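You operate a simulated robot arm through the tools that you are given. There is no shell and no other tool.

You run a simulated robot arm. Do the job below in one go: nothing can be reset, and whatever is moved stays where it is left.

Task
Wipe and zero the bench scale, weigh the small orange bag: green-edged mat from 240 g up, else red-edged.
Fine: switch the scale on; wipe the toffee smear off with the sponge and put it back; zero with the plate empty; leave the other bag. What is to be rubbed or washed off counts as gone when no trace of it is left.

Only the result counts: the job must be done as asked and must still hold three seconds after the hand-in. Knocking over, shifting, dropping, spilling or breaking anything else fails it.

Robot
A 7-joint arm with a two-finger parallel gripper, fixed in place. Base frame: the origin is at the foot of the arm, x ahead of it, y to its left, z up; the work surface is at about z = 800. Units: mm, degrees, N and s.
Its first joint turns from -149.0 to 149.0 degrees. Payload 3.5 kg.
The tool frame sits at the grasp point between the pads (the TCP): z along the fingers, y along the line on which they close. The tips reach 23 mm beyond it. The gripper opens to 94 mm. The fingers are 38 mm wide and 10 mm thick; the gripper's body (54 by 96 mm) begins 39 mm behind the TCP.
Orientation is told as [roll, pitch, yaw] about the base's x, y, z axes, in that order, counted from this pose: with the fingers straight down and closing along the base's y, the tool's x points along the base's -x, its y along +y and its z along -z.

Tools
- The arm moves only by the tool jog_arm. Its arguments are lists of equal length, an entry for each row: "travel": the shift along the tool's x, y, z in mm, a list of three; "angular": the turn, a rotation vector about the tool's x, y, z in degrees, a list of three; "fingers": the closure, from 0 (fully open) to 1 (shut). In form: {"travel": [[tx, ty, tz], ...], "angular": [[wx, wy, wz], ...], "fingers": [fingers, ...]}. A call has 1 to 20 rows; each row shifts and turns the commanded pose from where the row before left it, along the tool's axes as they then stand. Each row takes 0.2 s and may step no farther than 50 mm and 8.6 degrees from the row before; otherwise, or with a gripper value out of range, the whole call is refused. A pose out of reach is approached as far as the arm can. The call stops where the force on the tool passes 40 N (or 10 N more than at its start, if that is more) or the arm is blocked; 0.2 s more then pass. The fingers move at their own pace (about 153 mm/s each) and stop on an object; they squeeze with about 29 N. The grip force told is the motor's: it shows also when the fingers shut on nothing. Time passes only in rows, and 0.2 s behind the last, so rows that do not move let the fingers close. It gives the time, the measured TCP pose, the force on the tool (base axes), the opening and the grip force at its end, in the units of the frame above (readings bear some noise), with the torque about the TCP (base axes, N m) and any sound that the robot's microphone picked up.
- Cameras (640 x 400 px; columns grow to the right, rows downward): "scene" is fixed at [48.2, 651.4, 1617.7]; the picture's right is [-0.61, -0.80, 0.00], its down [-0.42, 0.32, -0.85] and it looks along [0.67, -0.51, -0.53] (base axes); focal length 316 px, centre (320, 200). "wrist" rides on the gripper at [86, 16, -75] in the tool frame; the picture's right is [-0.18, 0.98, 0.00], its down [-0.58, -0.11, -0.81] and it looks along [-0.79, -0.15, 0.59] (tool axes); focal length 243 px, centre (320, 200). There is no depth. A picture from a camera that has moved, and an enlarged one, comes with that camera's place and axes in the base frame and with its lens.
- capture(camera): a new picture of that camera. It takes no simulated time.
- zoom(camera, box): a new picture of the part [left, top, right, bottom] of that camera's present view, enlarged. It takes no simulated time.
- sign_off(): hands the job in; it is judged then, once.

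Nothing tells you positions but the pictures and the camera data. Unless the task says otherwise, let go and move clear before handing in.

The tools are called after "Emit:" as a command line: name --argument value ..., lists and objects as JSON in quotes. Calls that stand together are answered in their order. jog_arm: Moves the arm, as the interface text tells. Its arguments: {"type":"object","properties":{"travel":{"type":"array","items":{"type":"array","items":{"type":"number"}}},"angular":{"type":"array","items":{"type":"array","items":{"type":"number"}}},"fingers":{"type":"array","items":{"type":"number"}}},"required":["travel","angular","fingers"]} The other tools are called the same way: capture (camera) takes a picture; zoom (camera, box) takes an enlarged picture of a part of a camera's view; sign_off () hands the job in.

At the start:

```text
t: 0.0
eef_pos: [1079.0, -194.5, 1110.7]
tcp_rot: [0.0, 0.0, 0.0]
wrist_force: [-0.7, 0.2, 1.5]
torque: [-0.02, 0.0, -0.01]
width: 94.0
finger_force: 0.0
```

scene: 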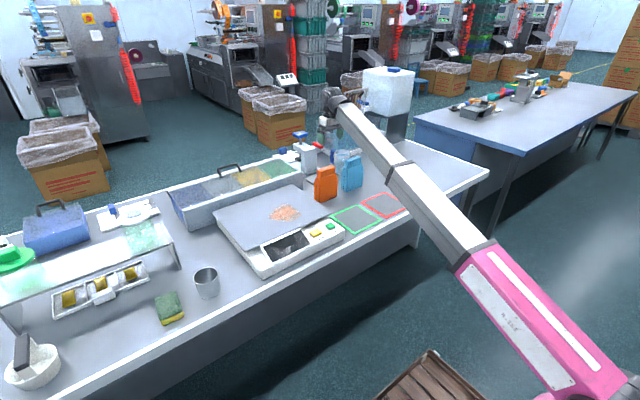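
wrist: 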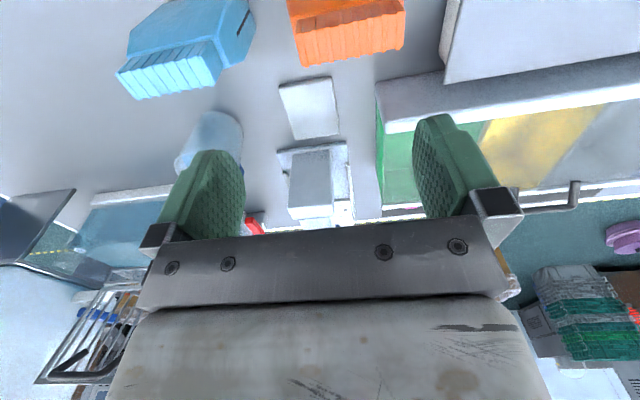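

I see a bench with a scale (smear on its plate), an orange and a blue bag behind it, two edged mats and a sponge near the front. First I take closer looks to locate things.

Emit:
zoom --camera "scene" --box '[200, 140, 420, 280]'

Emit:
zoom --camera "scene" --box '[130, 240, 260, 340]'

Emit:
zoom --camera "scene" --box '[240, 210, 360, 285]'

```text
2.86 times, centred on (310, 210) of scene
camera zoom: at [48.2, 651.4, 1617.7], right [-0.61, -0.8, 0.0], down [-0.42, 0.32, -0.85], along [0.67, -0.51, -0.53], focal length 904 px, centre (349, 171)
```

zoom: 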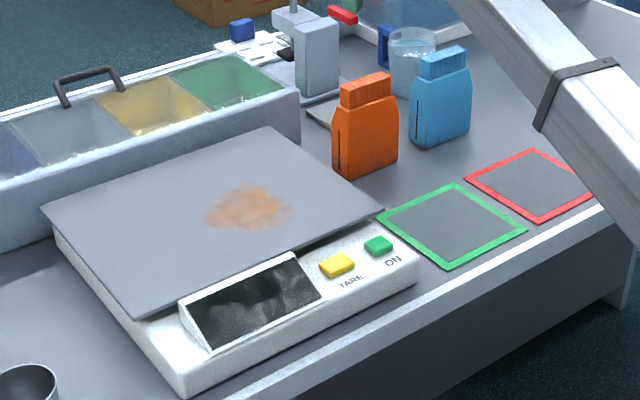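

```text
4.00 times, centred on (195, 290) of scene
camera zoom: at [48.2, 651.4, 1617.7], right [-0.61, -0.8, 0.0], down [-0.42, 0.32, -0.85], along [0.67, -0.51, -0.53], focal length 1266 px, centre (820, -160)
```

zoom: 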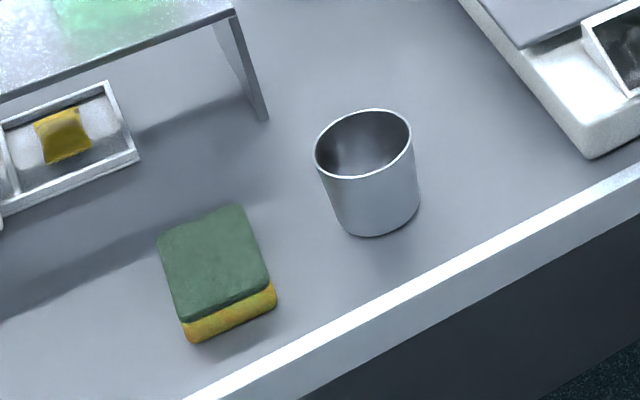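

```text
5.33 times, centred on (300, 248) of scene
camera zoom: at [48.2, 651.4, 1617.7], right [-0.61, -0.8, 0.0], down [-0.42, 0.32, -0.85], along [0.67, -0.51, -0.53], focal length 1688 px, centre (427, -53)
```

zoom: 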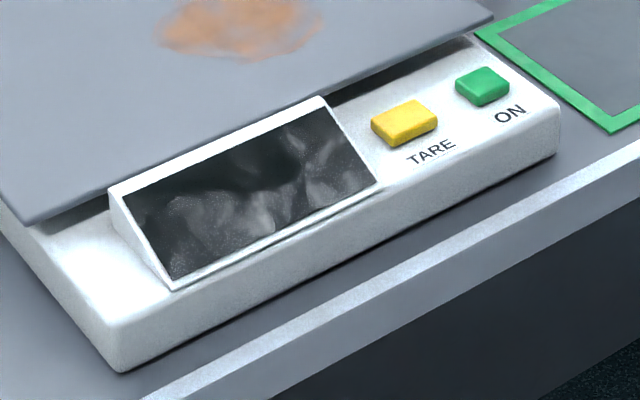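

The bench front edge is near x≈755. I put the scale at x≈787–1187, y≈-45–350, with ON near (836,-1) and TARE near (835,73). The smear is around (1000,108), the sponge near (837,628) and the orange bag near (1088,-175). I'll look closer at the bags and sponge before moving.

Emit:
zoom --camera "scene" --box '[300, 140, 380, 210]'

Emit:
zoom --camera "scene" --box '[140, 280, 200, 330]'

Emit:
zoom --camera "wrist" --box '[100, 0, 500, 150]'

Emit:
zoom --camera "scene" --box '[250, 190, 330, 240]'

```text
5.71 times, centred on (340, 175) of scene
camera zoom: at [48.2, 651.4, 1617.7], right [-0.61, -0.8, 0.0], down [-0.42, 0.32, -0.85], along [0.67, -0.51, -0.53], focal length 1808 px, centre (206, 343)
```

zoom: 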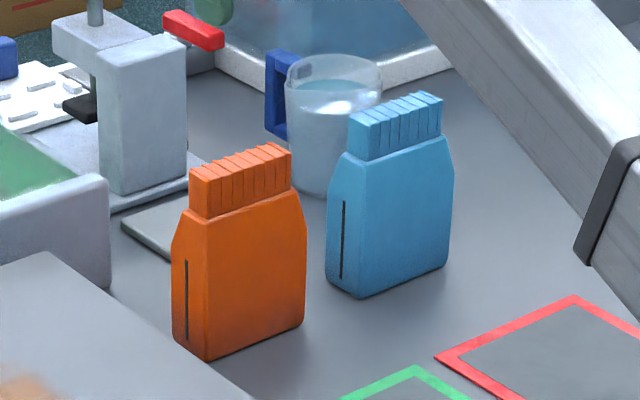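

```text
8.00 times, centred on (170, 305) of scene
camera zoom: at [48.2, 651.4, 1617.7], right [-0.61, -0.8, 0.0], down [-0.42, 0.32, -0.85], along [0.67, -0.51, -0.53], focal length 2532 px, centre (1520, -640)
```

zoom: 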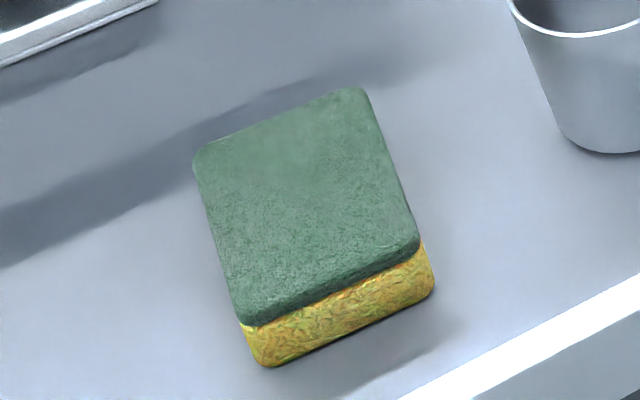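

```text
1.60 times, centred on (300, 75) of wrist
camera zoom: at [992.2, -178.4, 1186.5], right [0.18, 0.98, 0.0], down [0.58, -0.11, 0.81], along [0.79, -0.15, -0.59], focal length 388 px, centre (352, 400)
```

zoom: 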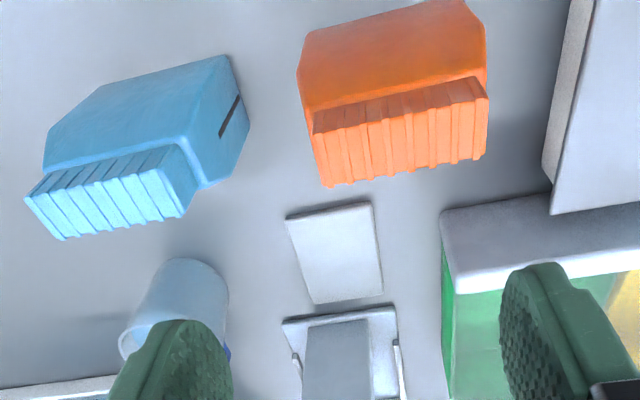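

```text
8.00 times, centred on (290, 215) of scene
camera zoom: at [48.2, 651.4, 1617.7], right [-0.61, -0.8, 0.0], down [-0.42, 0.32, -0.85], along [0.67, -0.51, -0.53], focal length 2532 px, centre (560, 80)
```

zoom: 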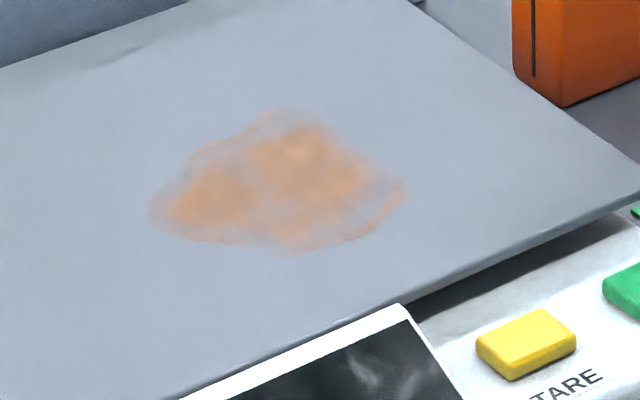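

The sponge is about 90×63×28 mm at (849,628), nearly aligned with the base axes. The orange bag stands about 150 mm high, with its crimped top near (1080,-175). I move over the ON button first to check my coordinates.

Emit:
jog_arm --travel '[[34.7, 27.6, 0], [34.7, 27.6, 0], [34.7, 27.6, 0], [34.7, 27.6, 0], [34.7, 27.6, 0], [34.7, 27.6, 0], [34.7, 27.6, 0], [0, 0, 45], [0, 0, 45], [0, 0, 45], [0, 0, 35]]' --angular '[[0, 0, 0], [0, 0, 0], [0, 0, 0], [0, 0, 0], [0, 0, 0], [0, 0, 0], [0, 0, 0], [0, 0, 0], [0, 0, 0], [0, 0, 0], [0, 0, 0]]' --fingers '[0, 0, 0, 0, 0, 0, 0, 0, 0, 0, 0]'

Emit:
capture --camera "wrist"

Emit:
capture --camera "scene"

```text
t: 1.3
eef_pos: [893.2, -45.4, 1110.7]
tcp_rot: [-0.1, -0.5, 0.2]
wrist_force: [2.6, 3.0, -5.3]
torque: [-0.41, -0.26, -0.32]
width: 93.9
finger_force: 0.1
stopped in row 6: the force on the tool passed its limit at 49 N (the readings are from after the stop); the commanded pose is now the measured one
```

```text
taken
camera wrist: at [805.7, -28.9, 1185.5], right [0.18, 0.98, 0.0], down [0.58, -0.1, 0.81], along [0.8, -0.15, -0.58], focal length 243 px, centre (320, 200)
```

wrist: 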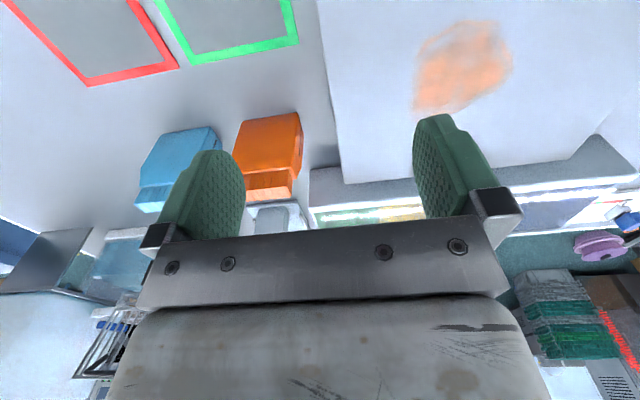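

```text
taken
```

scene: 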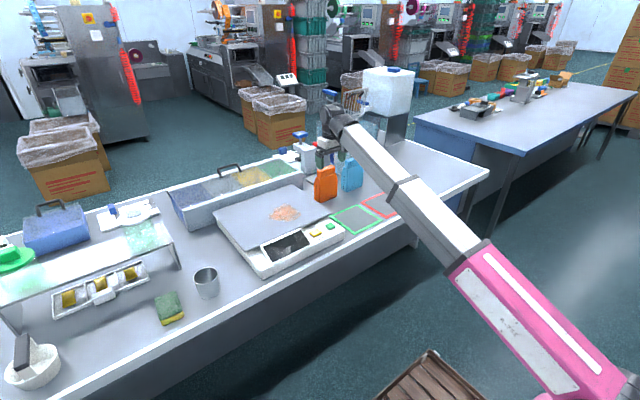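

The move stopped in mid-air, most likely because I moved too fast; nothing is near the gripper. I go on with smaller steps toward the ON button.

Emit:
jog_arm --travel '[[0, 0, 0], [14, 11, 0], [14, 11, 0], [14, 11, 0], [15, 11, 0], [0, 0, 20], [0, 0, 25], [0, 0, 25], [0, 0, 25], [0, 0, 25], [0, 0, 20]]' --angular '[[0, 0.4, 0.2], [0, 0, 0], [0, 0, 0], [0, 0, 0], [0, 0, 0], [0, 0, 0], [0, 0, 0], [0, 0, 0], [0, 0, 0], [0, 0, 0], [0, 0, 0]]' --fingers '[0, 0, 0, 0, 0, 0, 0, 0, 0, 0, 0]'

Emit:
capture --camera "wrist"

Emit:
capture --camera "scene"

```text
t: 1.9
eef_pos: [889.8, -42.0, 1112.2]
tcp_rot: [-0.2, -0.5, 0.2]
wrist_force: [4.5, -1.1, -11.6]
torque: [-0.2, -0.51, -0.04]
width: 93.6
finger_force: 0.2
stopped in row 2: the force on the tool passed its limit at 46 N (the readings are from after the stop); the commanded pose is now the measured one
```

```text
taken
camera wrist: at [801.5, -25.1, 1185.5], right [0.18, 0.98, 0.0], down [0.58, -0.1, 0.81], along [0.8, -0.15, -0.58], focal length 243 px, centre (320, 200)
```

wrist: 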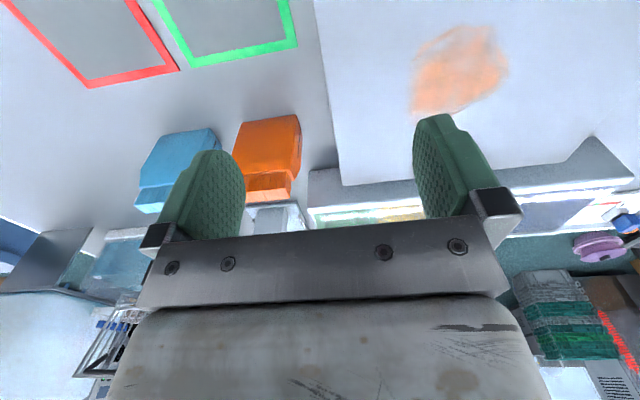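

```text
taken
```

scene: 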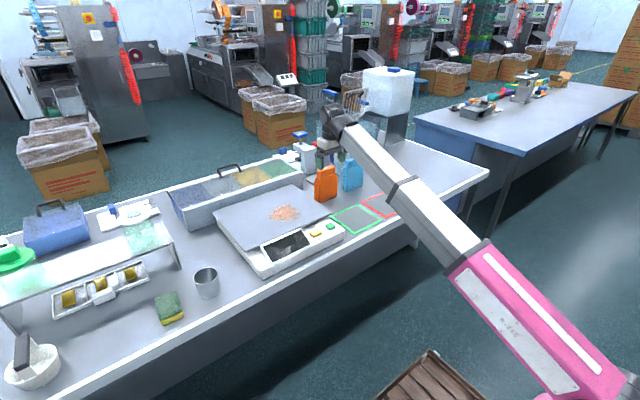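

The arm stopped again in free air. I let it settle to see whether this is a vibration or real contact.

Emit:
jog_arm --travel '[[0, 0, 0], [0, 0, 0], [0, 0, 0], [0, 0, 0], [0, 0, 0]]' --angular '[[0, 0, 0], [0, 0, 0], [0, 0, 0], [0, 0, 0], [0, 0, 0]]' --fingers '[0, 0, 0, 0, 0]'

Emit:
zoom --camera "scene" --box '[280, 80, 440, 190]'

```text
t: 3.1
eef_pos: [888.5, -41.2, 1111.5]
tcp_rot: [-0.4, -0.4, 0.4]
wrist_force: [9.6, 0.1, -23.0]
torque: [-0.65, -1.34, -0.25]
width: 93.9
finger_force: 0.0
```

```text
3.64 times, centred on (360, 135) of scene
camera zoom: at [48.2, 651.4, 1617.7], right [-0.61, -0.8, 0.0], down [-0.42, 0.32, -0.85], along [0.67, -0.51, -0.53], focal length 1151 px, centre (174, 436)
```

zoom: 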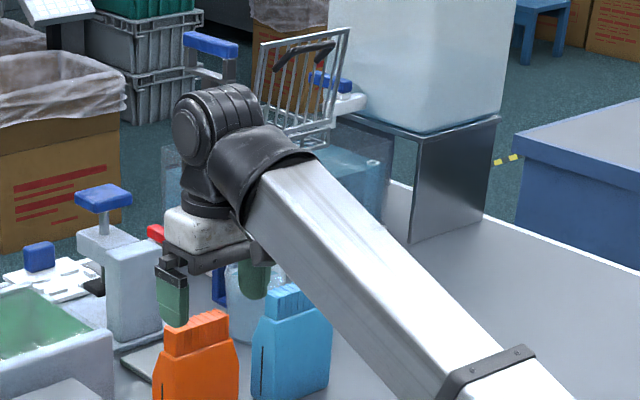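

The steady force and the picture show the gripper is touching the arm's own forearm, because the tool is too high for this short a reach. I back out along the path and then descend, which opens up the wrist.

Emit:
jog_arm --travel '[[-12, -9, 0], [-12, -9, 0], [-12, -9, 0], [0, 0, 10], [0, 0, 15], [0, 0, 20], [0, 0, 20], [0, 0, 20], [0, 0, 0]]' --angular '[[0, 0, 0], [0, 0, 0], [0, 0, 0], [0, 0, 0], [0, 0, 0], [0, 0, 0], [0, 0, 0], [0, 0, 0], [0, 0, 0]]' --fingers '[0, 0, 0, 0, 0, 0, 0, 0, 0]'

Emit:
zoom --camera "scene" --box '[280, 80, 440, 190]'

```text
t: 5.1
eef_pos: [926.3, -68.4, 1026.3]
tcp_rot: [-0.3, -0.4, 0.3]
wrist_force: [0.1, -0.5, 1.2]
torque: [0.01, -0.02, -0.02]
width: 93.9
finger_force: 0.1
```

```text
3.64 times, centred on (360, 135) of scene
camera zoom: at [48.2, 651.4, 1617.7], right [-0.61, -0.8, 0.0], down [-0.42, 0.32, -0.85], along [0.67, -0.51, -0.53], focal length 1151 px, centre (174, 436)
```

zoom: 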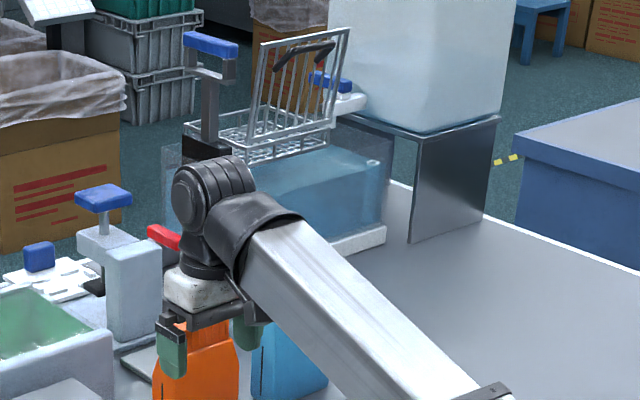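

The force is gone now. I descend further and then pull in toward the ON button.

Emit:
jog_arm --travel '[[0, 0, 20], [0, 0, 20], [0, 0, 20], [15, 11, 5], [15, 11, 5], [15, 11, 0], [15, 11, 0], [15, 11, 0], [15, 11, 0], [0, 0, 0]]' --angular '[[0, 0, 0], [0, 0.2, 0], [0, 0.2, 0], [0, 0, 0], [0, 0, 0], [0, 0, 0], [0, 0, 0], [0, 0, 0], [0, 0, 0], [0, 0, 0]]' --fingers '[0, 0, 0, 0, 0, 0, 0, 0, 0, 0]'

Emit:
capture --camera "scene"

Emit:
capture --camera "wrist"

```text
t: 7.3
eef_pos: [836.4, -4.5, 956.0]
tcp_rot: [-0.3, 0.0, 0.4]
wrist_force: [-0.9, -0.3, 0.7]
torque: [-0.01, 0.02, -0.03]
width: 94.2
finger_force: 0.0
```

```text
taken
```

scene: 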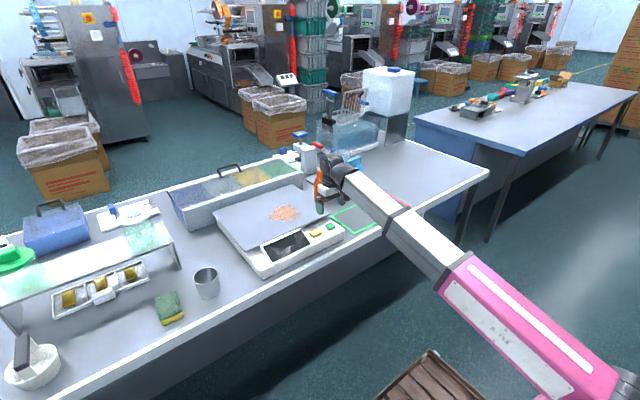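

```text
taken
camera wrist: at [748.6, 13.6, 1031.4], right [0.18, 0.98, -0.01], down [0.58, -0.1, 0.81], along [0.79, -0.15, -0.59], focal length 243 px, centre (320, 200)
```

wrist: 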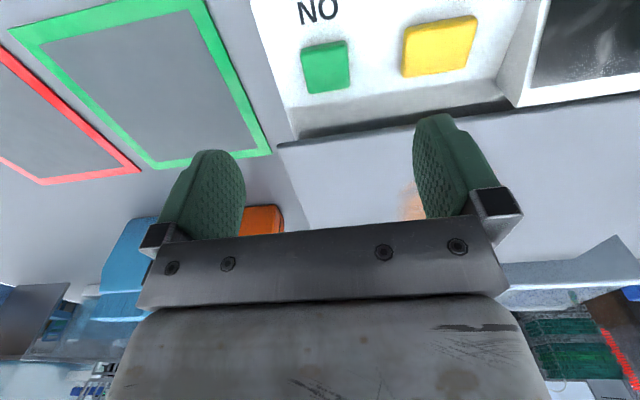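

ON reads at about (832,0) in the wrist view and TARE at about (832,77), which agrees with the scene estimate. I close the fingers and come down toward ON.

Emit:
jog_arm --travel '[[3, 5, 0], [0, 0, 0], [0, 0, 0], [0, 0, 20], [0, 0, 20], [0, 0, 20], [0, 0, 10], [0, 0, 0]]' --angular '[[0, 0, 0], [0, 0, 0], [0, 0, 0], [0, 0, 0], [0, 0, 0], [0, 0, 0], [0, 0, 0], [0, 0, 0]]' --fingers '[1, 1, 1, 1, 1, 1, 1, 1]'

Emit:
zoom --camera "scene" --box '[240, 150, 400, 285]'

Emit:
capture --camera "wrist"

```text
t: 9.1
eef_pos: [833.4, 0.8, 886.8]
tcp_rot: [-0.4, 0.0, 0.4]
wrist_force: [0.4, 0.2, 0.6]
torque: [-0.01, 0.0, 0.0]
width: 0.3
finger_force: 29.3
```

```text
2.96 times, centred on (320, 218) of scene
camera zoom: at [48.2, 651.4, 1617.7], right [-0.61, -0.8, 0.0], down [-0.42, 0.32, -0.85], along [0.67, -0.51, -0.53], focal length 938 px, centre (320, 148)
```

zoom: 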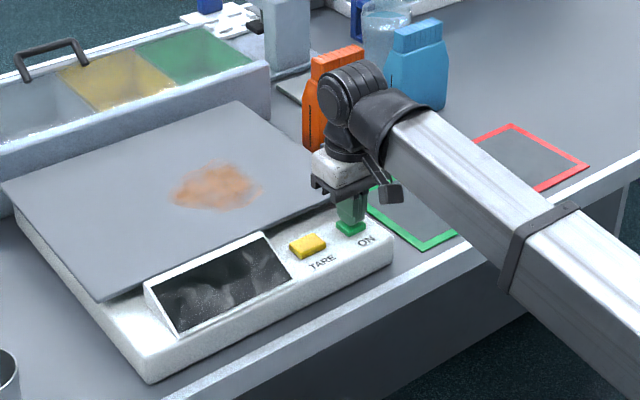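

```text
taken
camera wrist: at [745.3, 18.2, 961.5], right [0.18, 0.98, -0.01], down [0.58, -0.1, 0.81], along [0.79, -0.15, -0.59], focal length 243 px, centre (320, 200)
```

wrist: 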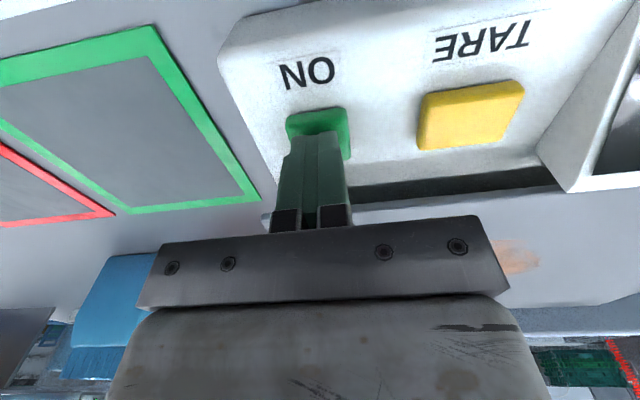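

The closed fingers are just above the ON button. I press it in small steps.

Emit:
jog_arm --travel '[[0, 0, 4], [0, 0, 3], [0, 0, 2], [0, 0, 2], [0, 0, 0]]' --angular '[[0, 0, 0], [0, 0, 0], [0, 0, 0], [0, 0, 0], [0, 0, 0]]' --fingers '[1, 1, 1, 1, 1]'

Emit:
zoom --camera "scene" --box '[240, 190, 360, 285]'

```text
t: 10.3
eef_pos: [833.0, 1.1, 875.8]
tcp_rot: [-0.3, -0.1, 0.3]
wrist_force: [2.4, -0.9, 21.9]
torque: [-0.04, 0.01, 0.02]
width: 0.0
finger_force: 28.2
heard: click
```

```text
4.21 times, centred on (300, 238) of scene
camera zoom: at [48.2, 651.4, 1617.7], right [-0.61, -0.8, 0.0], down [-0.42, 0.32, -0.85], along [0.67, -0.51, -0.53], focal length 1332 px, centre (404, 42)
```

zoom: 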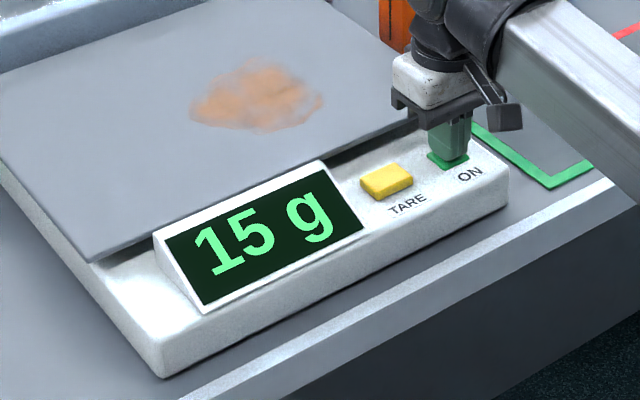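

The scale clicked on and shows 15 g from the smear. I lift off and swing toward the sponge at a safe height, with the fingers open.

Emit:
jog_arm --travel '[[0, 0, -10], [0, 0, -20], [0, 0, -25], [0, 0, -25], [0, 10, -15], [0, 25, 0], [2, 30, 0], [3, 30, 0], [3, 30, 0], [3, 30, 0], [3, 30, 0], [3, 30, 0], [3, 30, 0], [3, 30, 0], [3, 30, 0], [3, 30, 0], [3, 30, 0], [3, 30, 0], [3, 25, 0], [0, 0, 0]]' --angular '[[0, 0, 0], [0, 0, 0], [0, 0, 0], [0, 0, 0], [0, 0, 0.3], [0, 0, 0], [0, 0, 0], [0, 0, 0], [0, 0, 0], [0, 0, 0], [0, 0, 0], [0, 0, 0], [0, 0, 0], [0, 0, 0], [0, 0, 0], [0, 0, 0], [0, 0, 0], [0, 0, 0], [0, 0, 0], [0, 0, 0]]' --fingers '[1, 1, 1, 1, 0, 0, 0, 0, 0, 0, 0, 0, 0, 0, 0, 0, 0, 0, 0, 0]'

Emit:
capture --camera "scene"

Emit:
capture --camera "wrist"

```text
t: 14.5
eef_pos: [794.3, 422.2, 968.9]
tcp_rot: [-0.3, 0.1, -0.1]
wrist_force: [0.0, -0.4, 0.4]
torque: [-0.01, 0.02, 0.01]
width: 94.0
finger_force: 0.0
```

```text
taken
```

scene: 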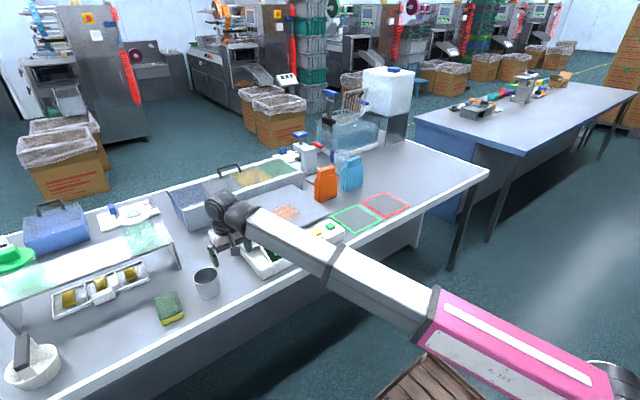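

```text
taken
camera wrist: at [706.9, 438.8, 1044.2], right [0.18, 0.98, -0.01], down [0.58, -0.1, 0.81], along [0.79, -0.15, -0.59], focal length 243 px, centre (320, 200)
```

wrist: 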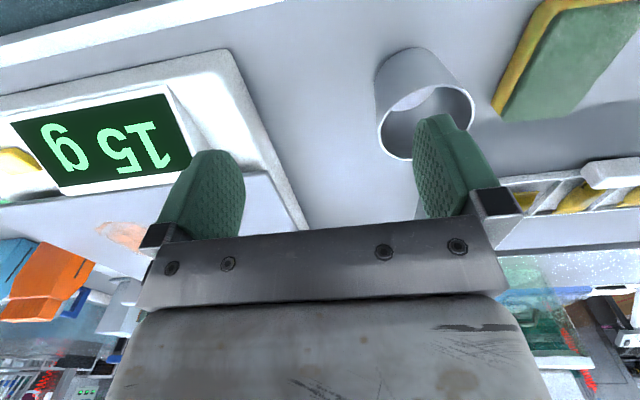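

All clear so far. I go on to a place just in front of and above the sponge.

Emit:
jog_arm --travel '[[0, 20, 0], [0, 28, 0], [0, 28, 0], [0, 28, 0], [0, 28, 0], [0, 28, 0], [0, 28, 0], [0, 18, 0], [0, 0, 0]]' --angular '[[0, 0, 0], [0, 0, 0], [0, 0, 0], [0, 0, 0], [0, 0, 0], [0, 0, 0], [0, 0, 0], [0, 0, 0], [0, 0, 0]]' --fingers '[0, 0, 0, 0, 0, 0, 0, 0, 0]'

Emit:
capture --camera "scene"

Emit:
capture --camera "wrist"

```text
t: 16.5
eef_pos: [794.1, 629.4, 968.1]
tcp_rot: [-0.3, 0.0, 0.0]
wrist_force: [-1.0, 0.4, -0.1]
torque: [-0.02, -0.03, 0.02]
width: 93.9
finger_force: 0.0
```

```text
taken
```

scene: 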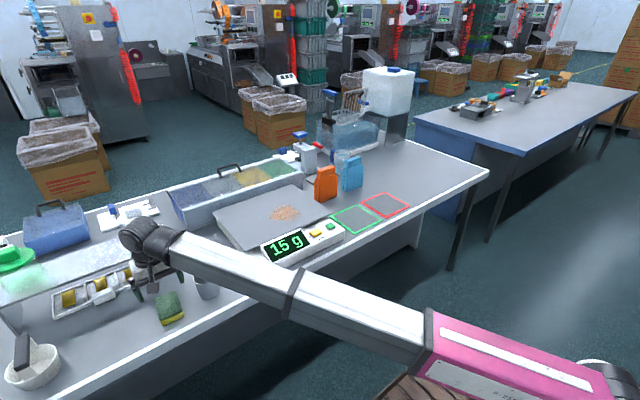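

```text
taken
camera wrist: at [706.9, 645.5, 1042.1], right [0.18, 0.98, -0.01], down [0.58, -0.1, 0.81], along [0.79, -0.15, -0.59], focal length 243 px, centre (320, 200)
```

wrist: 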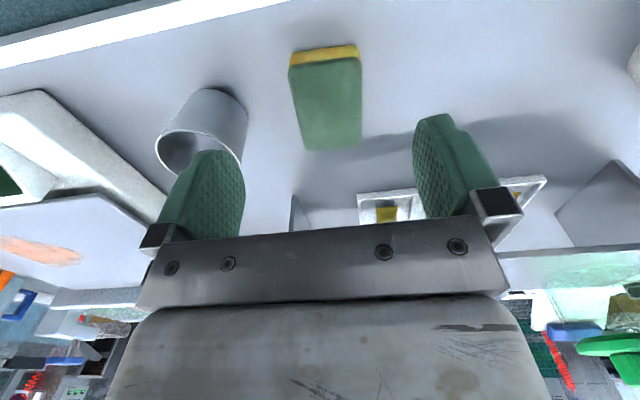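

The wrist view confirms the sponge at x 802–895, y 597–658. I go over its centre and descend partway to see whether the arm reaches with the tool straight down.

Emit:
jog_arm --travel '[[-20, 0, 0], [-20, -1, 0], [-13, 0, 0], [0, 0, 25], [0, 0, 25], [0, 0, 25], [0, 0, 20], [0, 0, 0]]' --angular '[[0, 0, 0], [0, 0, 0], [0, 0, 0], [0, 0, 0], [0, 0, 0], [0, 0, 0], [0, 0, 0], [0, 0, 0]]' --fingers '[0, 0, 0, 0, 0, 0, 0, 0]'

Emit:
capture --camera "scene"

Emit:
capture --camera "wrist"

```text
t: 18.3
eef_pos: [848.7, 625.8, 871.7]
tcp_rot: [-0.3, 0.0, 0.1]
wrist_force: [-0.5, 0.6, -0.3]
torque: [-0.02, 0.01, -0.01]
width: 94.0
finger_force: 0.1
```

```text
taken
```

scene: 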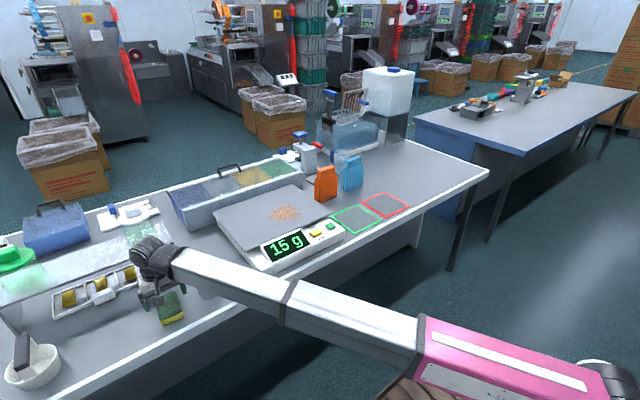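

```text
taken
camera wrist: at [760.5, 642.7, 946.6], right [0.18, 0.98, -0.01], down [0.58, -0.1, 0.81], along [0.79, -0.15, -0.59], focal length 243 px, centre (320, 200)
```

wrist: 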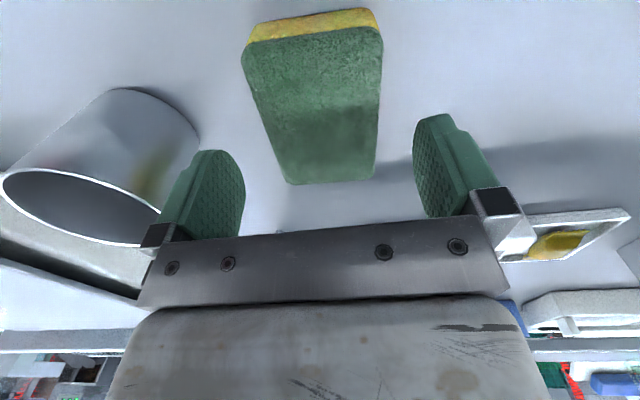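

The arm reaches with the tool vertical. The sponge centre is near (850,628), turned about -3°. I align the yaw, go down so the tips stop just above the bench, and grip.

Emit:
jog_arm --travel '[[-1, 2, 0], [0, 0, 15], [0, 0, 15], [0, 0, 8], [0, 0, 4], [0, 0, 0]]' --angular '[[0, 0, 3], [0, 0, 0], [0, 0, 0], [0, 0, 0], [0, 0, 0], [0, 0, 0]]' --fingers '[0, 0, 0, 0, 0, 0]'

Emit:
capture --camera "wrist"

Emit:
zoom --camera "scene" --box '[100, 230, 240, 335]'

```text
t: 19.7
eef_pos: [849.6, 627.9, 830.2]
tcp_rot: [-0.3, 0.0, -3.1]
wrist_force: [0.6, 0.0, 0.8]
torque: [0.0, 0.0, 0.01]
width: 93.9
finger_force: 0.1
```

```text
taken
camera wrist: at [762.5, 649.3, 904.9], right [0.24, 0.97, -0.01], down [0.58, -0.13, 0.81], along [0.78, -0.19, -0.59], focal length 243 px, centre (320, 200)
```

wrist: 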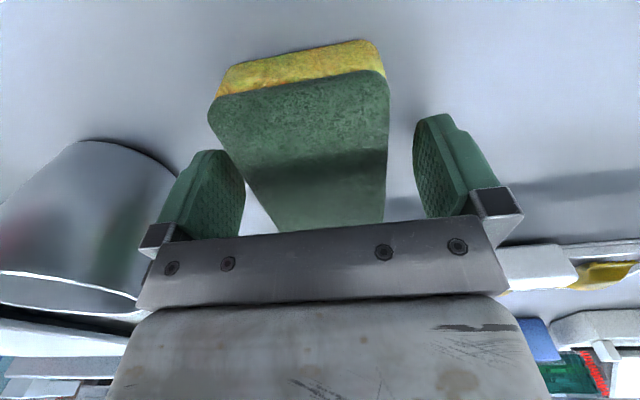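

```text
3.81 times, centred on (170, 282) of scene
camera zoom: at [48.2, 651.4, 1617.7], right [-0.61, -0.8, 0.0], down [-0.42, 0.32, -0.85], along [0.67, -0.51, -0.53], focal length 1206 px, centre (891, -114)
```

zoom: 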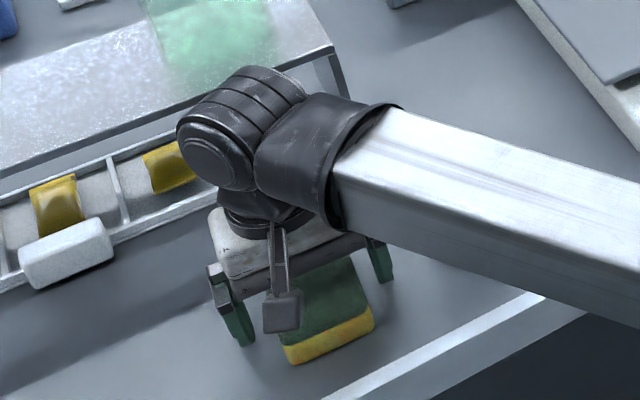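

The tips straddle the sponge about 7 mm above the bench. I close the gripper and lift slightly.

Emit:
jog_arm --travel '[[0, 0, 0], [0, 0, 0], [0, 0, 0], [0, 0, 0]]' --angular '[[0, 0, 0], [0, 0, 0], [0, 0, 0], [0, 0, 0]]' --fingers '[1, 1, 1, 1]'

Emit:
capture --camera "wrist"

```text
t: 20.7
eef_pos: [848.5, 628.7, 830.0]
tcp_rot: [-0.3, 0.0, -3.0]
wrist_force: [-0.3, 0.0, -1.5]
torque: [0.0, -0.02, 0.01]
width: 63.8
finger_force: 28.4
```

```text
taken
camera wrist: at [762.4, 649.3, 905.0], right [0.24, 0.97, -0.01], down [0.58, -0.13, 0.81], along [0.78, -0.19, -0.59], focal length 243 px, centre (320, 200)
```

wrist: 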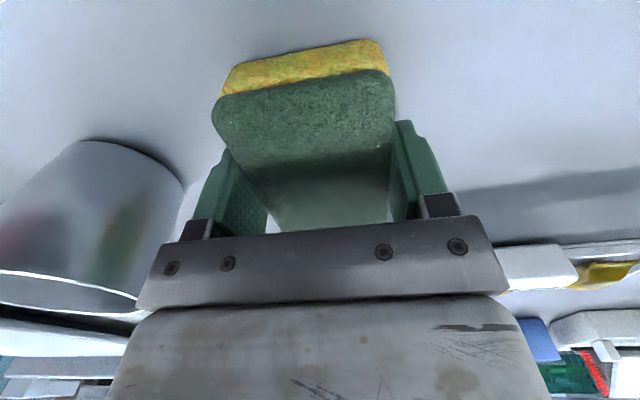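

The sponge is held at 63.8 mm. I lift it straight up, square the yaw and carry it over to the plate.

Emit:
jog_arm --travel '[[0, 0, -10], [0, 0, -20], [0, 0, -25], [0, 0, -25], [0, 0, -25], [0, 0, -25], [-4, -15, 0], [-7, -27, 0], [-7, -27, 0], [-7, -27, 0], [-7, -27, 0], [-7, -27, 0], [-7, -27, 0], [-7, -27, 0], [-7, -27, 0], [-7, -27, 0], [-7, -27, 0], [-7, -27, 0], [-7, -27, 0], [0, 0, 0]]' --angular '[[0, 0, 0], [0, 0, 0], [0, 0, 0], [0, 0, -1.5], [0, 0, -1.5], [0, 0, 0], [0, 0, 0], [0, 0, 0], [0, 0, 0], [0, 0, 0], [0, 0, 0], [0, 0, 0], [0, 0, 0], [0, 0, 0], [0, 0, 0], [0, 0, 0], [0, 0, 0], [0, 0, 0], [0, 0, 0], [0, 0, 0]]' --fingers '[1, 1, 1, 1, 1, 1, 1, 1, 1, 1, 1, 1, 1, 1, 1, 1, 1, 1, 1, 1]'

Emit:
capture --camera "scene"

Emit:
capture --camera "wrist"

```text
t: 24.9
eef_pos: [937.6, 289.3, 963.0]
tcp_rot: [-0.3, 0.0, 0.1]
wrist_force: [0.8, -0.3, -0.4]
torque: [0.04, -0.03, -0.01]
width: 63.5
finger_force: 29.1
```

```text
taken
```

scene: 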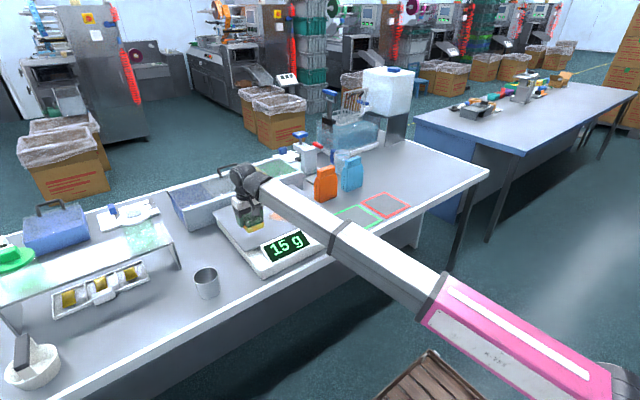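

```text
taken
camera wrist: at [850.1, 305.5, 1036.8], right [0.18, 0.98, -0.01], down [0.58, -0.1, 0.81], along [0.79, -0.15, -0.59], focal length 243 px, centre (320, 200)
```

wrist: 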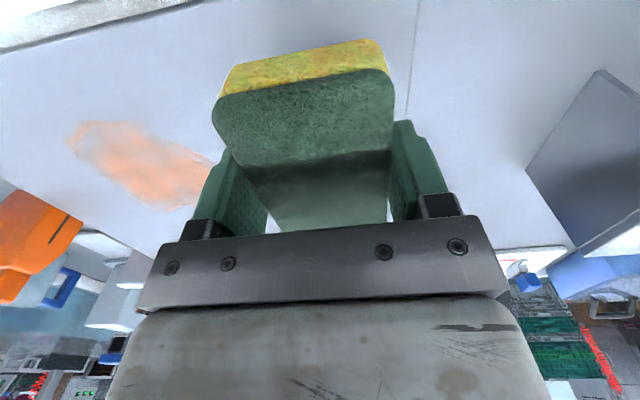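

The sponge is held flat. From this view the smear spans x≈936–1055, y≈55–168. I move over its middle and lower gently until I feel the plate.

Emit:
jog_arm --travel '[[-7.5, -25.6, 0], [-7.5, -25.6, 0], [-7.5, -25.6, 0], [-7.5, -25.6, 0], [-7.5, -25.6, 0], [-7.5, -25.6, 0], [-7.5, -25.6, 0], [0, 0, 15], [0, 0, 15], [0, 0, 15], [0, 0, 5], [0, 0, 0]]' --angular '[[0, 0, 0], [0, 0, 0], [0, 0, 0], [0, 0, 0], [0, 0, 0], [0, 0, 0], [0, 0, 0], [0, 0, 0], [0, 0, 0], [0, 0, 0], [0, 0, 0], [0, 0, 0]]' --fingers '[1, 1, 1, 1, 1, 1, 1, 1, 1, 1, 1, 1]'

Emit:
zoom --camera "scene" --box '[210, 150, 370, 285]'

Emit:
capture --camera "wrist"

```text
t: 27.5
eef_pos: [990.5, 110.1, 913.9]
tcp_rot: [-0.3, 0.0, 0.0]
wrist_force: [0.0, 0.0, -0.3]
torque: [-0.01, 0.03, 0.0]
width: 63.8
finger_force: 28.8
```

```text
2.96 times, centred on (290, 218) of scene
camera zoom: at [48.2, 651.4, 1617.7], right [-0.61, -0.8, 0.0], down [-0.42, 0.32, -0.85], along [0.67, -0.51, -0.53], focal length 938 px, centre (409, 148)
```

zoom: 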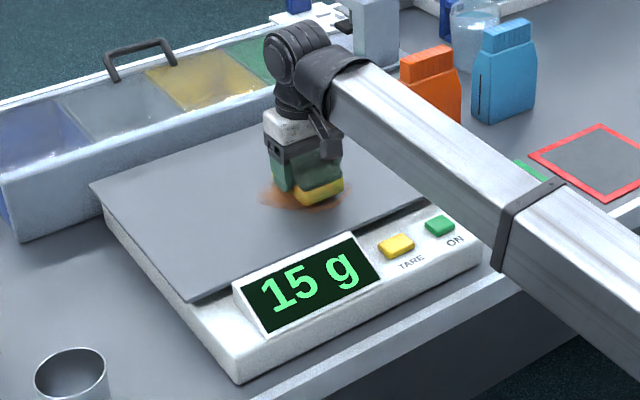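

```text
taken
camera wrist: at [902.2, 126.9, 988.2], right [0.18, 0.98, -0.01], down [0.58, -0.1, 0.81], along [0.79, -0.15, -0.59], focal length 243 px, centre (320, 200)
```

wrist: 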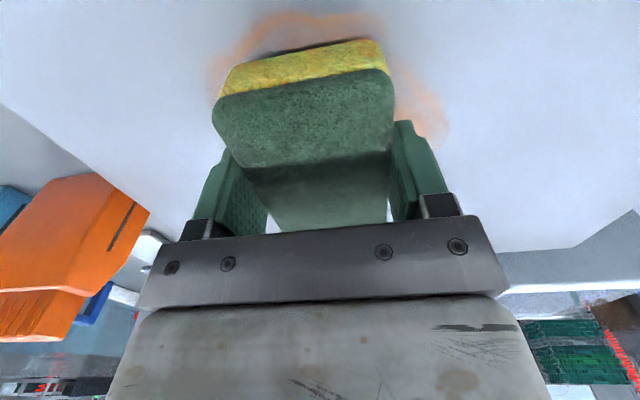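

The sponge is just above the smear. I lower it in small steps until there is light contact.

Emit:
jog_arm --travel '[[0, 0, 4], [0, 0, 3], [0, 0, 2], [0, 0, 2], [0, 0, 0]]' --angular '[[0, 0, 0], [0, 0, 0], [0, 0, 0], [0, 0, 0], [0, 0, 0]]' --fingers '[1, 1, 1, 1, 1]'

Emit:
zoom --camera "scene" --box '[210, 150, 370, 285]'

```text
t: 28.7
eef_pos: [990.1, 110.5, 905.0]
tcp_rot: [-0.3, -0.1, -0.1]
wrist_force: [1.7, -0.2, 35.1]
torque: [0.22, 0.16, -0.01]
width: 63.4
finger_force: 28.8
```

```text
2.96 times, centred on (290, 218) of scene
camera zoom: at [48.2, 651.4, 1617.7], right [-0.61, -0.8, 0.0], down [-0.42, 0.32, -0.85], along [0.67, -0.51, -0.53], focal length 938 px, centre (409, 148)
```

zoom: 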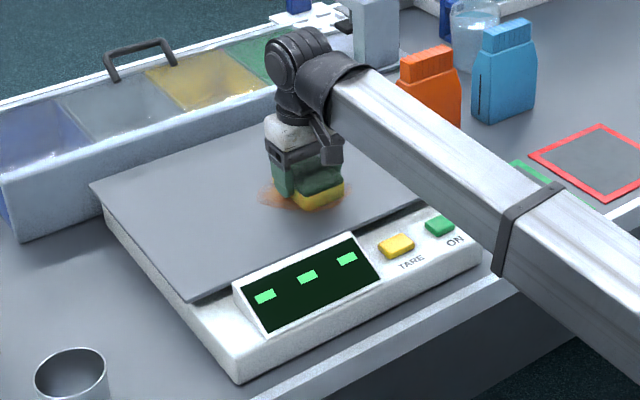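

The plate is met at TCP z≈905, with 35 N, which is more than I want. I ease off a little before stroking.

Emit:
jog_arm --travel '[[0, 0, -1.5], [0, 0, 0]]' --angular '[[0, 0, 0], [0, 0, 0]]' --fingers '[1, 1]'

```text
t: 29.3
eef_pos: [990.0, 109.0, 905.3]
tcp_rot: [-0.2, 0.0, 0.0]
wrist_force: [3.0, 0.1, 26.8]
torque: [0.17, -0.21, -0.02]
width: 63.3
finger_force: 29.0
```

Emit:
jog_arm --travel '[[0, 0, -2], [0, 0, 0], [0, -10, 0], [0, -15, 0], [0, -15, 0], [0, 0, 0]]' --angular '[[0, 0, 0], [0, 0, 0], [0, 0, 0], [0, 0, 0], [0, 0, 0], [0, 0, 0]]' --fingers '[1, 1, 1, 1, 1, 1]'

Emit:
zoom --camera "scene" --box '[240, 170, 350, 250]'

Emit:
capture --camera "wrist"

```text
t: 30.7
eef_pos: [989.3, 69.9, 905.3]
tcp_rot: [-0.3, 0.1, 0.0]
wrist_force: [0.7, -0.3, 0.5]
torque: [0.01, 0.04, 0.02]
width: 63.5
finger_force: 29.4
```

```text
5.00 times, centred on (295, 210) of scene
camera zoom: at [48.2, 651.4, 1617.7], right [-0.61, -0.8, 0.0], down [-0.42, 0.32, -0.85], along [0.67, -0.51, -0.53], focal length 1582 px, centre (445, 150)
```

zoom: 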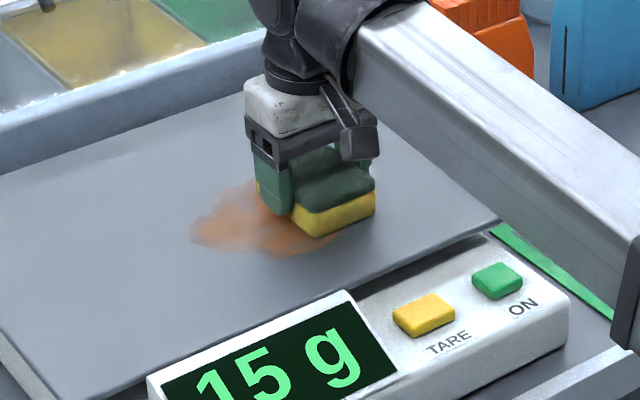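

```text
taken
camera wrist: at [901.9, 86.7, 980.5], right [0.18, 0.98, -0.01], down [0.58, -0.1, 0.81], along [0.79, -0.15, -0.59], focal length 243 px, centre (320, 200)
```

wrist: 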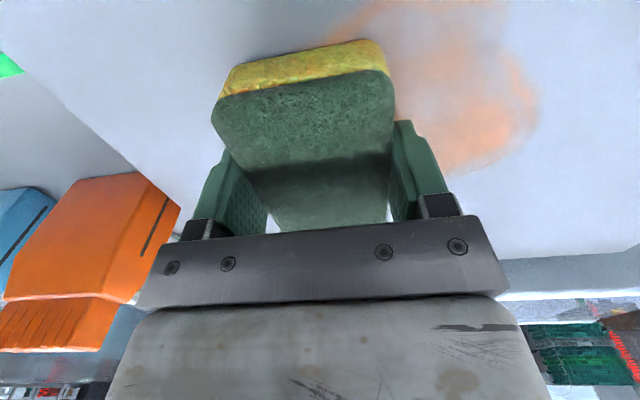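

Contact is lost at this height, so I lower in 1 mm steps to get a moderate pressing force.

Emit:
jog_arm --travel '[[0, 0, 1], [0, 0, 0.5], [0, 0, 0]]' --angular '[[0, 0, 0], [0, 0, 0], [0, 0, 0]]' --fingers '[1, 1, 1]'

```text
t: 31.5
eef_pos: [989.2, 69.6, 904.4]
tcp_rot: [-0.4, 0.0, 0.0]
wrist_force: [0.7, 0.1, 8.4]
torque: [0.04, -0.01, 0.0]
width: 63.6
finger_force: 29.3
```

That gives about 8 N of pressure. I now stroke back and forth across the smear in overlapping passes.

Emit:
jog_arm --travel '[[0, 15, -0.09], [0, 15, -0.09], [0, 15, -0.09], [0, 15, -0.09], [0, 15, -0.09], [0, 15, -0.09], [-20, 0, 0], [0, -15, 0.09], [0, -15, 0.09], [0, -15, 0.09], [0, -15, 0.09], [0, -15, 0.09], [0, -15, 0.09], [-15, 0, 0], [0, 15, -0.09], [0, 15, -0.09], [0, 15, -0.09], [0, 15, -0.09], [0, 15, -0.09], [0, 15, -0.09]]' --angular '[[0, 0, 0], [0, 0, 0], [0, 0, 0], [0, 0, 0], [0, 0, 0], [0, 0, 0], [0, 0, 0], [0, 0, 0], [0, 0, 0], [0, 0, 0], [0, 0, 0], [0, 0, 0], [0, 0, 0], [0, 0, 0], [0, 0, 0], [0, 0, 0], [0, 0, 0], [0, 0, 0], [0, 0, 0], [0, 0, 0]]' --fingers '[1, 1, 1, 1, 1, 1, 1, 1, 1, 1, 1, 1, 1, 1, 1, 1, 1, 1, 1, 1]'

Emit:
zoom --camera "scene" --box '[240, 170, 350, 250]'

Emit:
capture --camera "wrist"

```text
t: 35.7
eef_pos: [1025.7, 160.2, 904.8]
tcp_rot: [-0.2, 0.0, 0.0]
wrist_force: [-0.8, -4.4, 4.1]
torque: [-0.1, -0.01, 0.0]
width: 63.4
finger_force: 29.4
```

```text
5.00 times, centred on (295, 210) of scene
camera zoom: at [48.2, 651.4, 1617.7], right [-0.61, -0.8, 0.0], down [-0.42, 0.32, -0.85], along [0.67, -0.51, -0.53], focal length 1582 px, centre (445, 150)
```

zoom: 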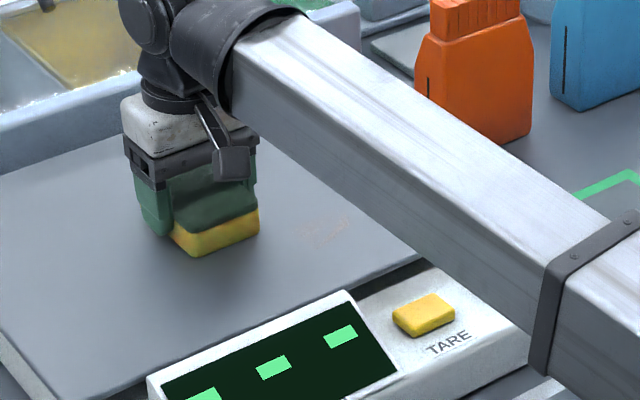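

```text
taken
camera wrist: at [937.5, 177.1, 979.2], right [0.18, 0.98, 0.0], down [0.58, -0.1, 0.81], along [0.79, -0.15, -0.59], focal length 243 px, centre (320, 200)
```

wrist: 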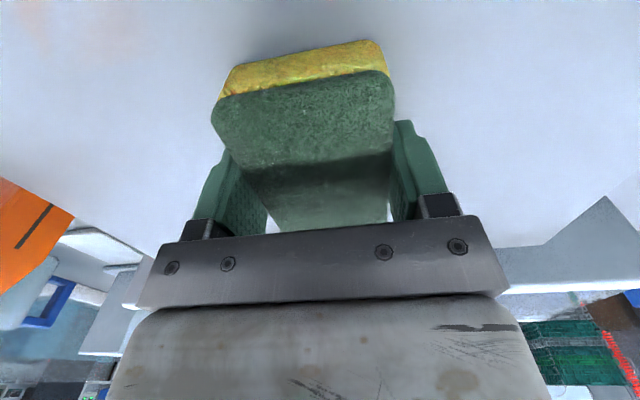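

Most of the smear is gone; only a faint trace remains near (945,90). I stroke over the near side next with slightly more pressure.

Emit:
jog_arm --travel '[[13, 0, 0.4], [13, 0, 0], [13, 0, 0], [13, 0, 0], [13, 0, 0], [0, -15, 0.06], [0, -15, 0.06], [0, -15, 0.06], [0, -15, 0.06], [0, -15, 0.06], [0, -15, 0.06], [0, -15, 0.06], [8, 0, 0], [0, 15, -0.06], [0, 15, -0.06], [0, 15, -0.06], [0, 15, -0.06], [0, 15, -0.06], [0, 15, -0.06], [0, 15, -0.06]]' --angular '[[0, 0, 0], [0, 0, 0], [0, 0, 0], [0, 0, 0], [0, 0, 0], [0, 0, 0], [0, 0, 0], [0, 0, 0], [0, 0, 0], [0, 0, 0], [0, 0, 0], [0, 0, 0], [0, 0, 0], [0, 0, 0], [0, 0, 0], [0, 0, 0], [0, 0, 0], [0, 0, 0], [0, 0, 0], [0, 0, 0]]' --fingers '[1, 1, 1, 1, 1, 1, 1, 1, 1, 1, 1, 1, 1, 1, 1, 1, 1, 1, 1, 1]'

Emit:
zoom --camera "scene" --box '[240, 170, 350, 250]'

```text
t: 39.9
eef_pos: [950.8, 160.3, 902.9]
tcp_rot: [-0.3, 0.0, 0.0]
wrist_force: [-1.2, -7.9, 10.6]
torque: [-0.18, -0.02, 0.0]
width: 63.5
finger_force: 28.9
```

```text
5.00 times, centred on (295, 210) of scene
camera zoom: at [48.2, 651.4, 1617.7], right [-0.61, -0.8, 0.0], down [-0.42, 0.32, -0.85], along [0.67, -0.51, -0.53], focal length 1582 px, centre (445, 150)
```

zoom: 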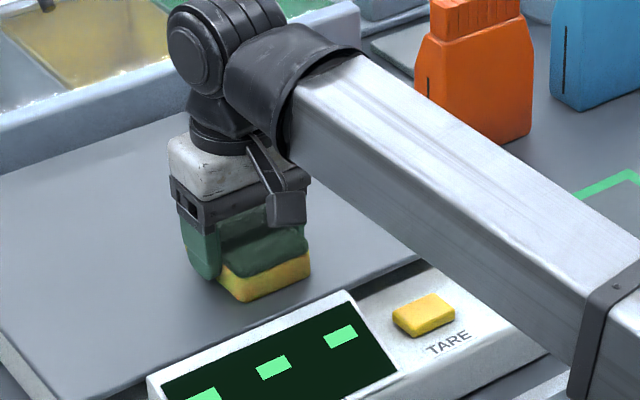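

No trace is visible from here. I lift and move aside to check the whole plate and the reading.

Emit:
jog_arm --travel '[[0, 0, -10], [0, 0, -20], [0, 0, -25], [0, 15, 0], [0, 25, 0], [0, 25, 0], [0, 25, 0], [0, 25, 0], [0, 25, 0], [0, 0, 0]]' --angular '[[0, 0, 0], [0, 0, 0], [0, 0, 0], [0, 0, 0], [0, 0, 0], [0, 0, 0], [0, 0, 0], [0, 0, 0], [0, 0, 0], [0, 0, 0]]' --fingers '[1, 1, 1, 1, 1, 1, 1, 1, 1, 1]'

Emit:
zoom --camera "scene" --box '[230, 180, 340, 260]'

Emit:
capture --camera "wrist"

```text
t: 42.1
eef_pos: [951.0, 300.0, 956.8]
tcp_rot: [-0.3, 0.1, -0.1]
wrist_force: [-0.3, -0.5, -1.2]
torque: [0.01, 0.0, 0.02]
width: 64.0
finger_force: 28.9
```

```text
5.00 times, centred on (285, 220) of scene
camera zoom: at [48.2, 651.4, 1617.7], right [-0.61, -0.8, 0.0], down [-0.42, 0.32, -0.85], along [0.67, -0.51, -0.53], focal length 1582 px, centre (495, 100)
```

zoom: 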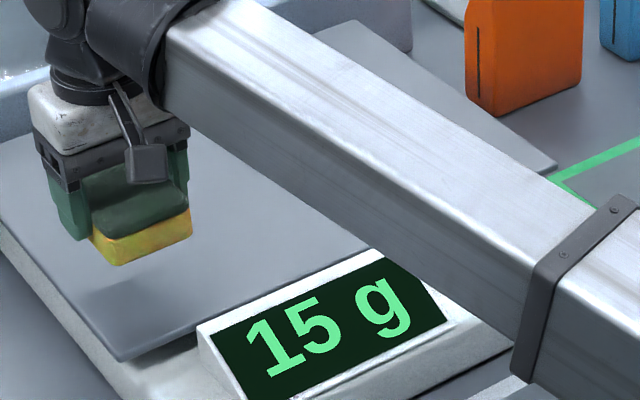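

```text
taken
camera wrist: at [863.9, 317.3, 1032.6], right [0.18, 0.98, -0.01], down [0.58, -0.1, 0.81], along [0.79, -0.15, -0.59], focal length 243 px, centre (320, 200)
```

wrist: 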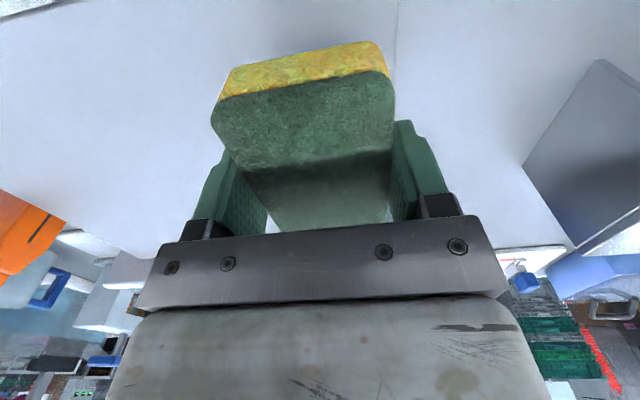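

The wrist view shows a clean plate, and the 15 g is just the zero offset to be tared. I zoom in to look for any leftover trace.

Emit:
zoom --camera "wrist" --box '[0, 60, 240, 260]'

Emit:
zoom --camera "wrist" --box '[60, 90, 230, 200]'

```text
2.00 times, centred on (120, 160) of wrist
camera zoom: at [863.9, 317.3, 1032.6], right [0.18, 0.98, -0.01], down [0.58, -0.1, 0.81], along [0.79, -0.15, -0.59], focal length 485 px, centre (720, 280)
```

zoom: 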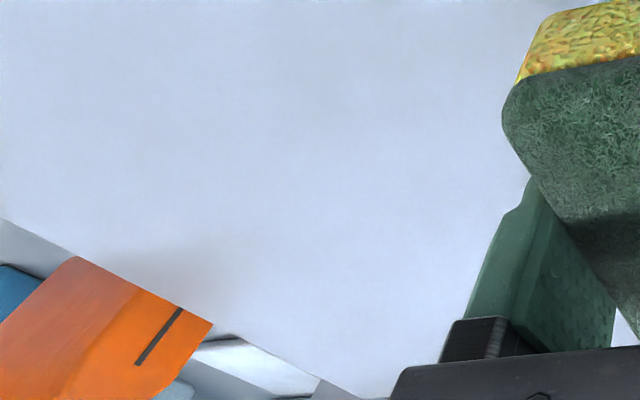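

```text
3.64 times, centred on (145, 145) of wrist
camera zoom: at [863.9, 317.3, 1032.6], right [0.18, 0.98, -0.01], down [0.58, -0.1, 0.81], along [0.79, -0.15, -0.59], focal length 882 px, centre (956, 400)
```

zoom: 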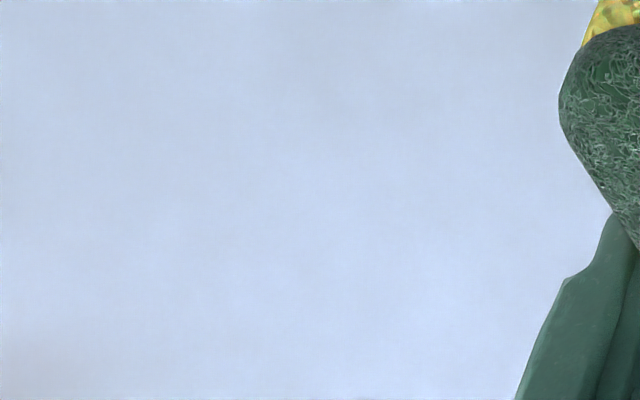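

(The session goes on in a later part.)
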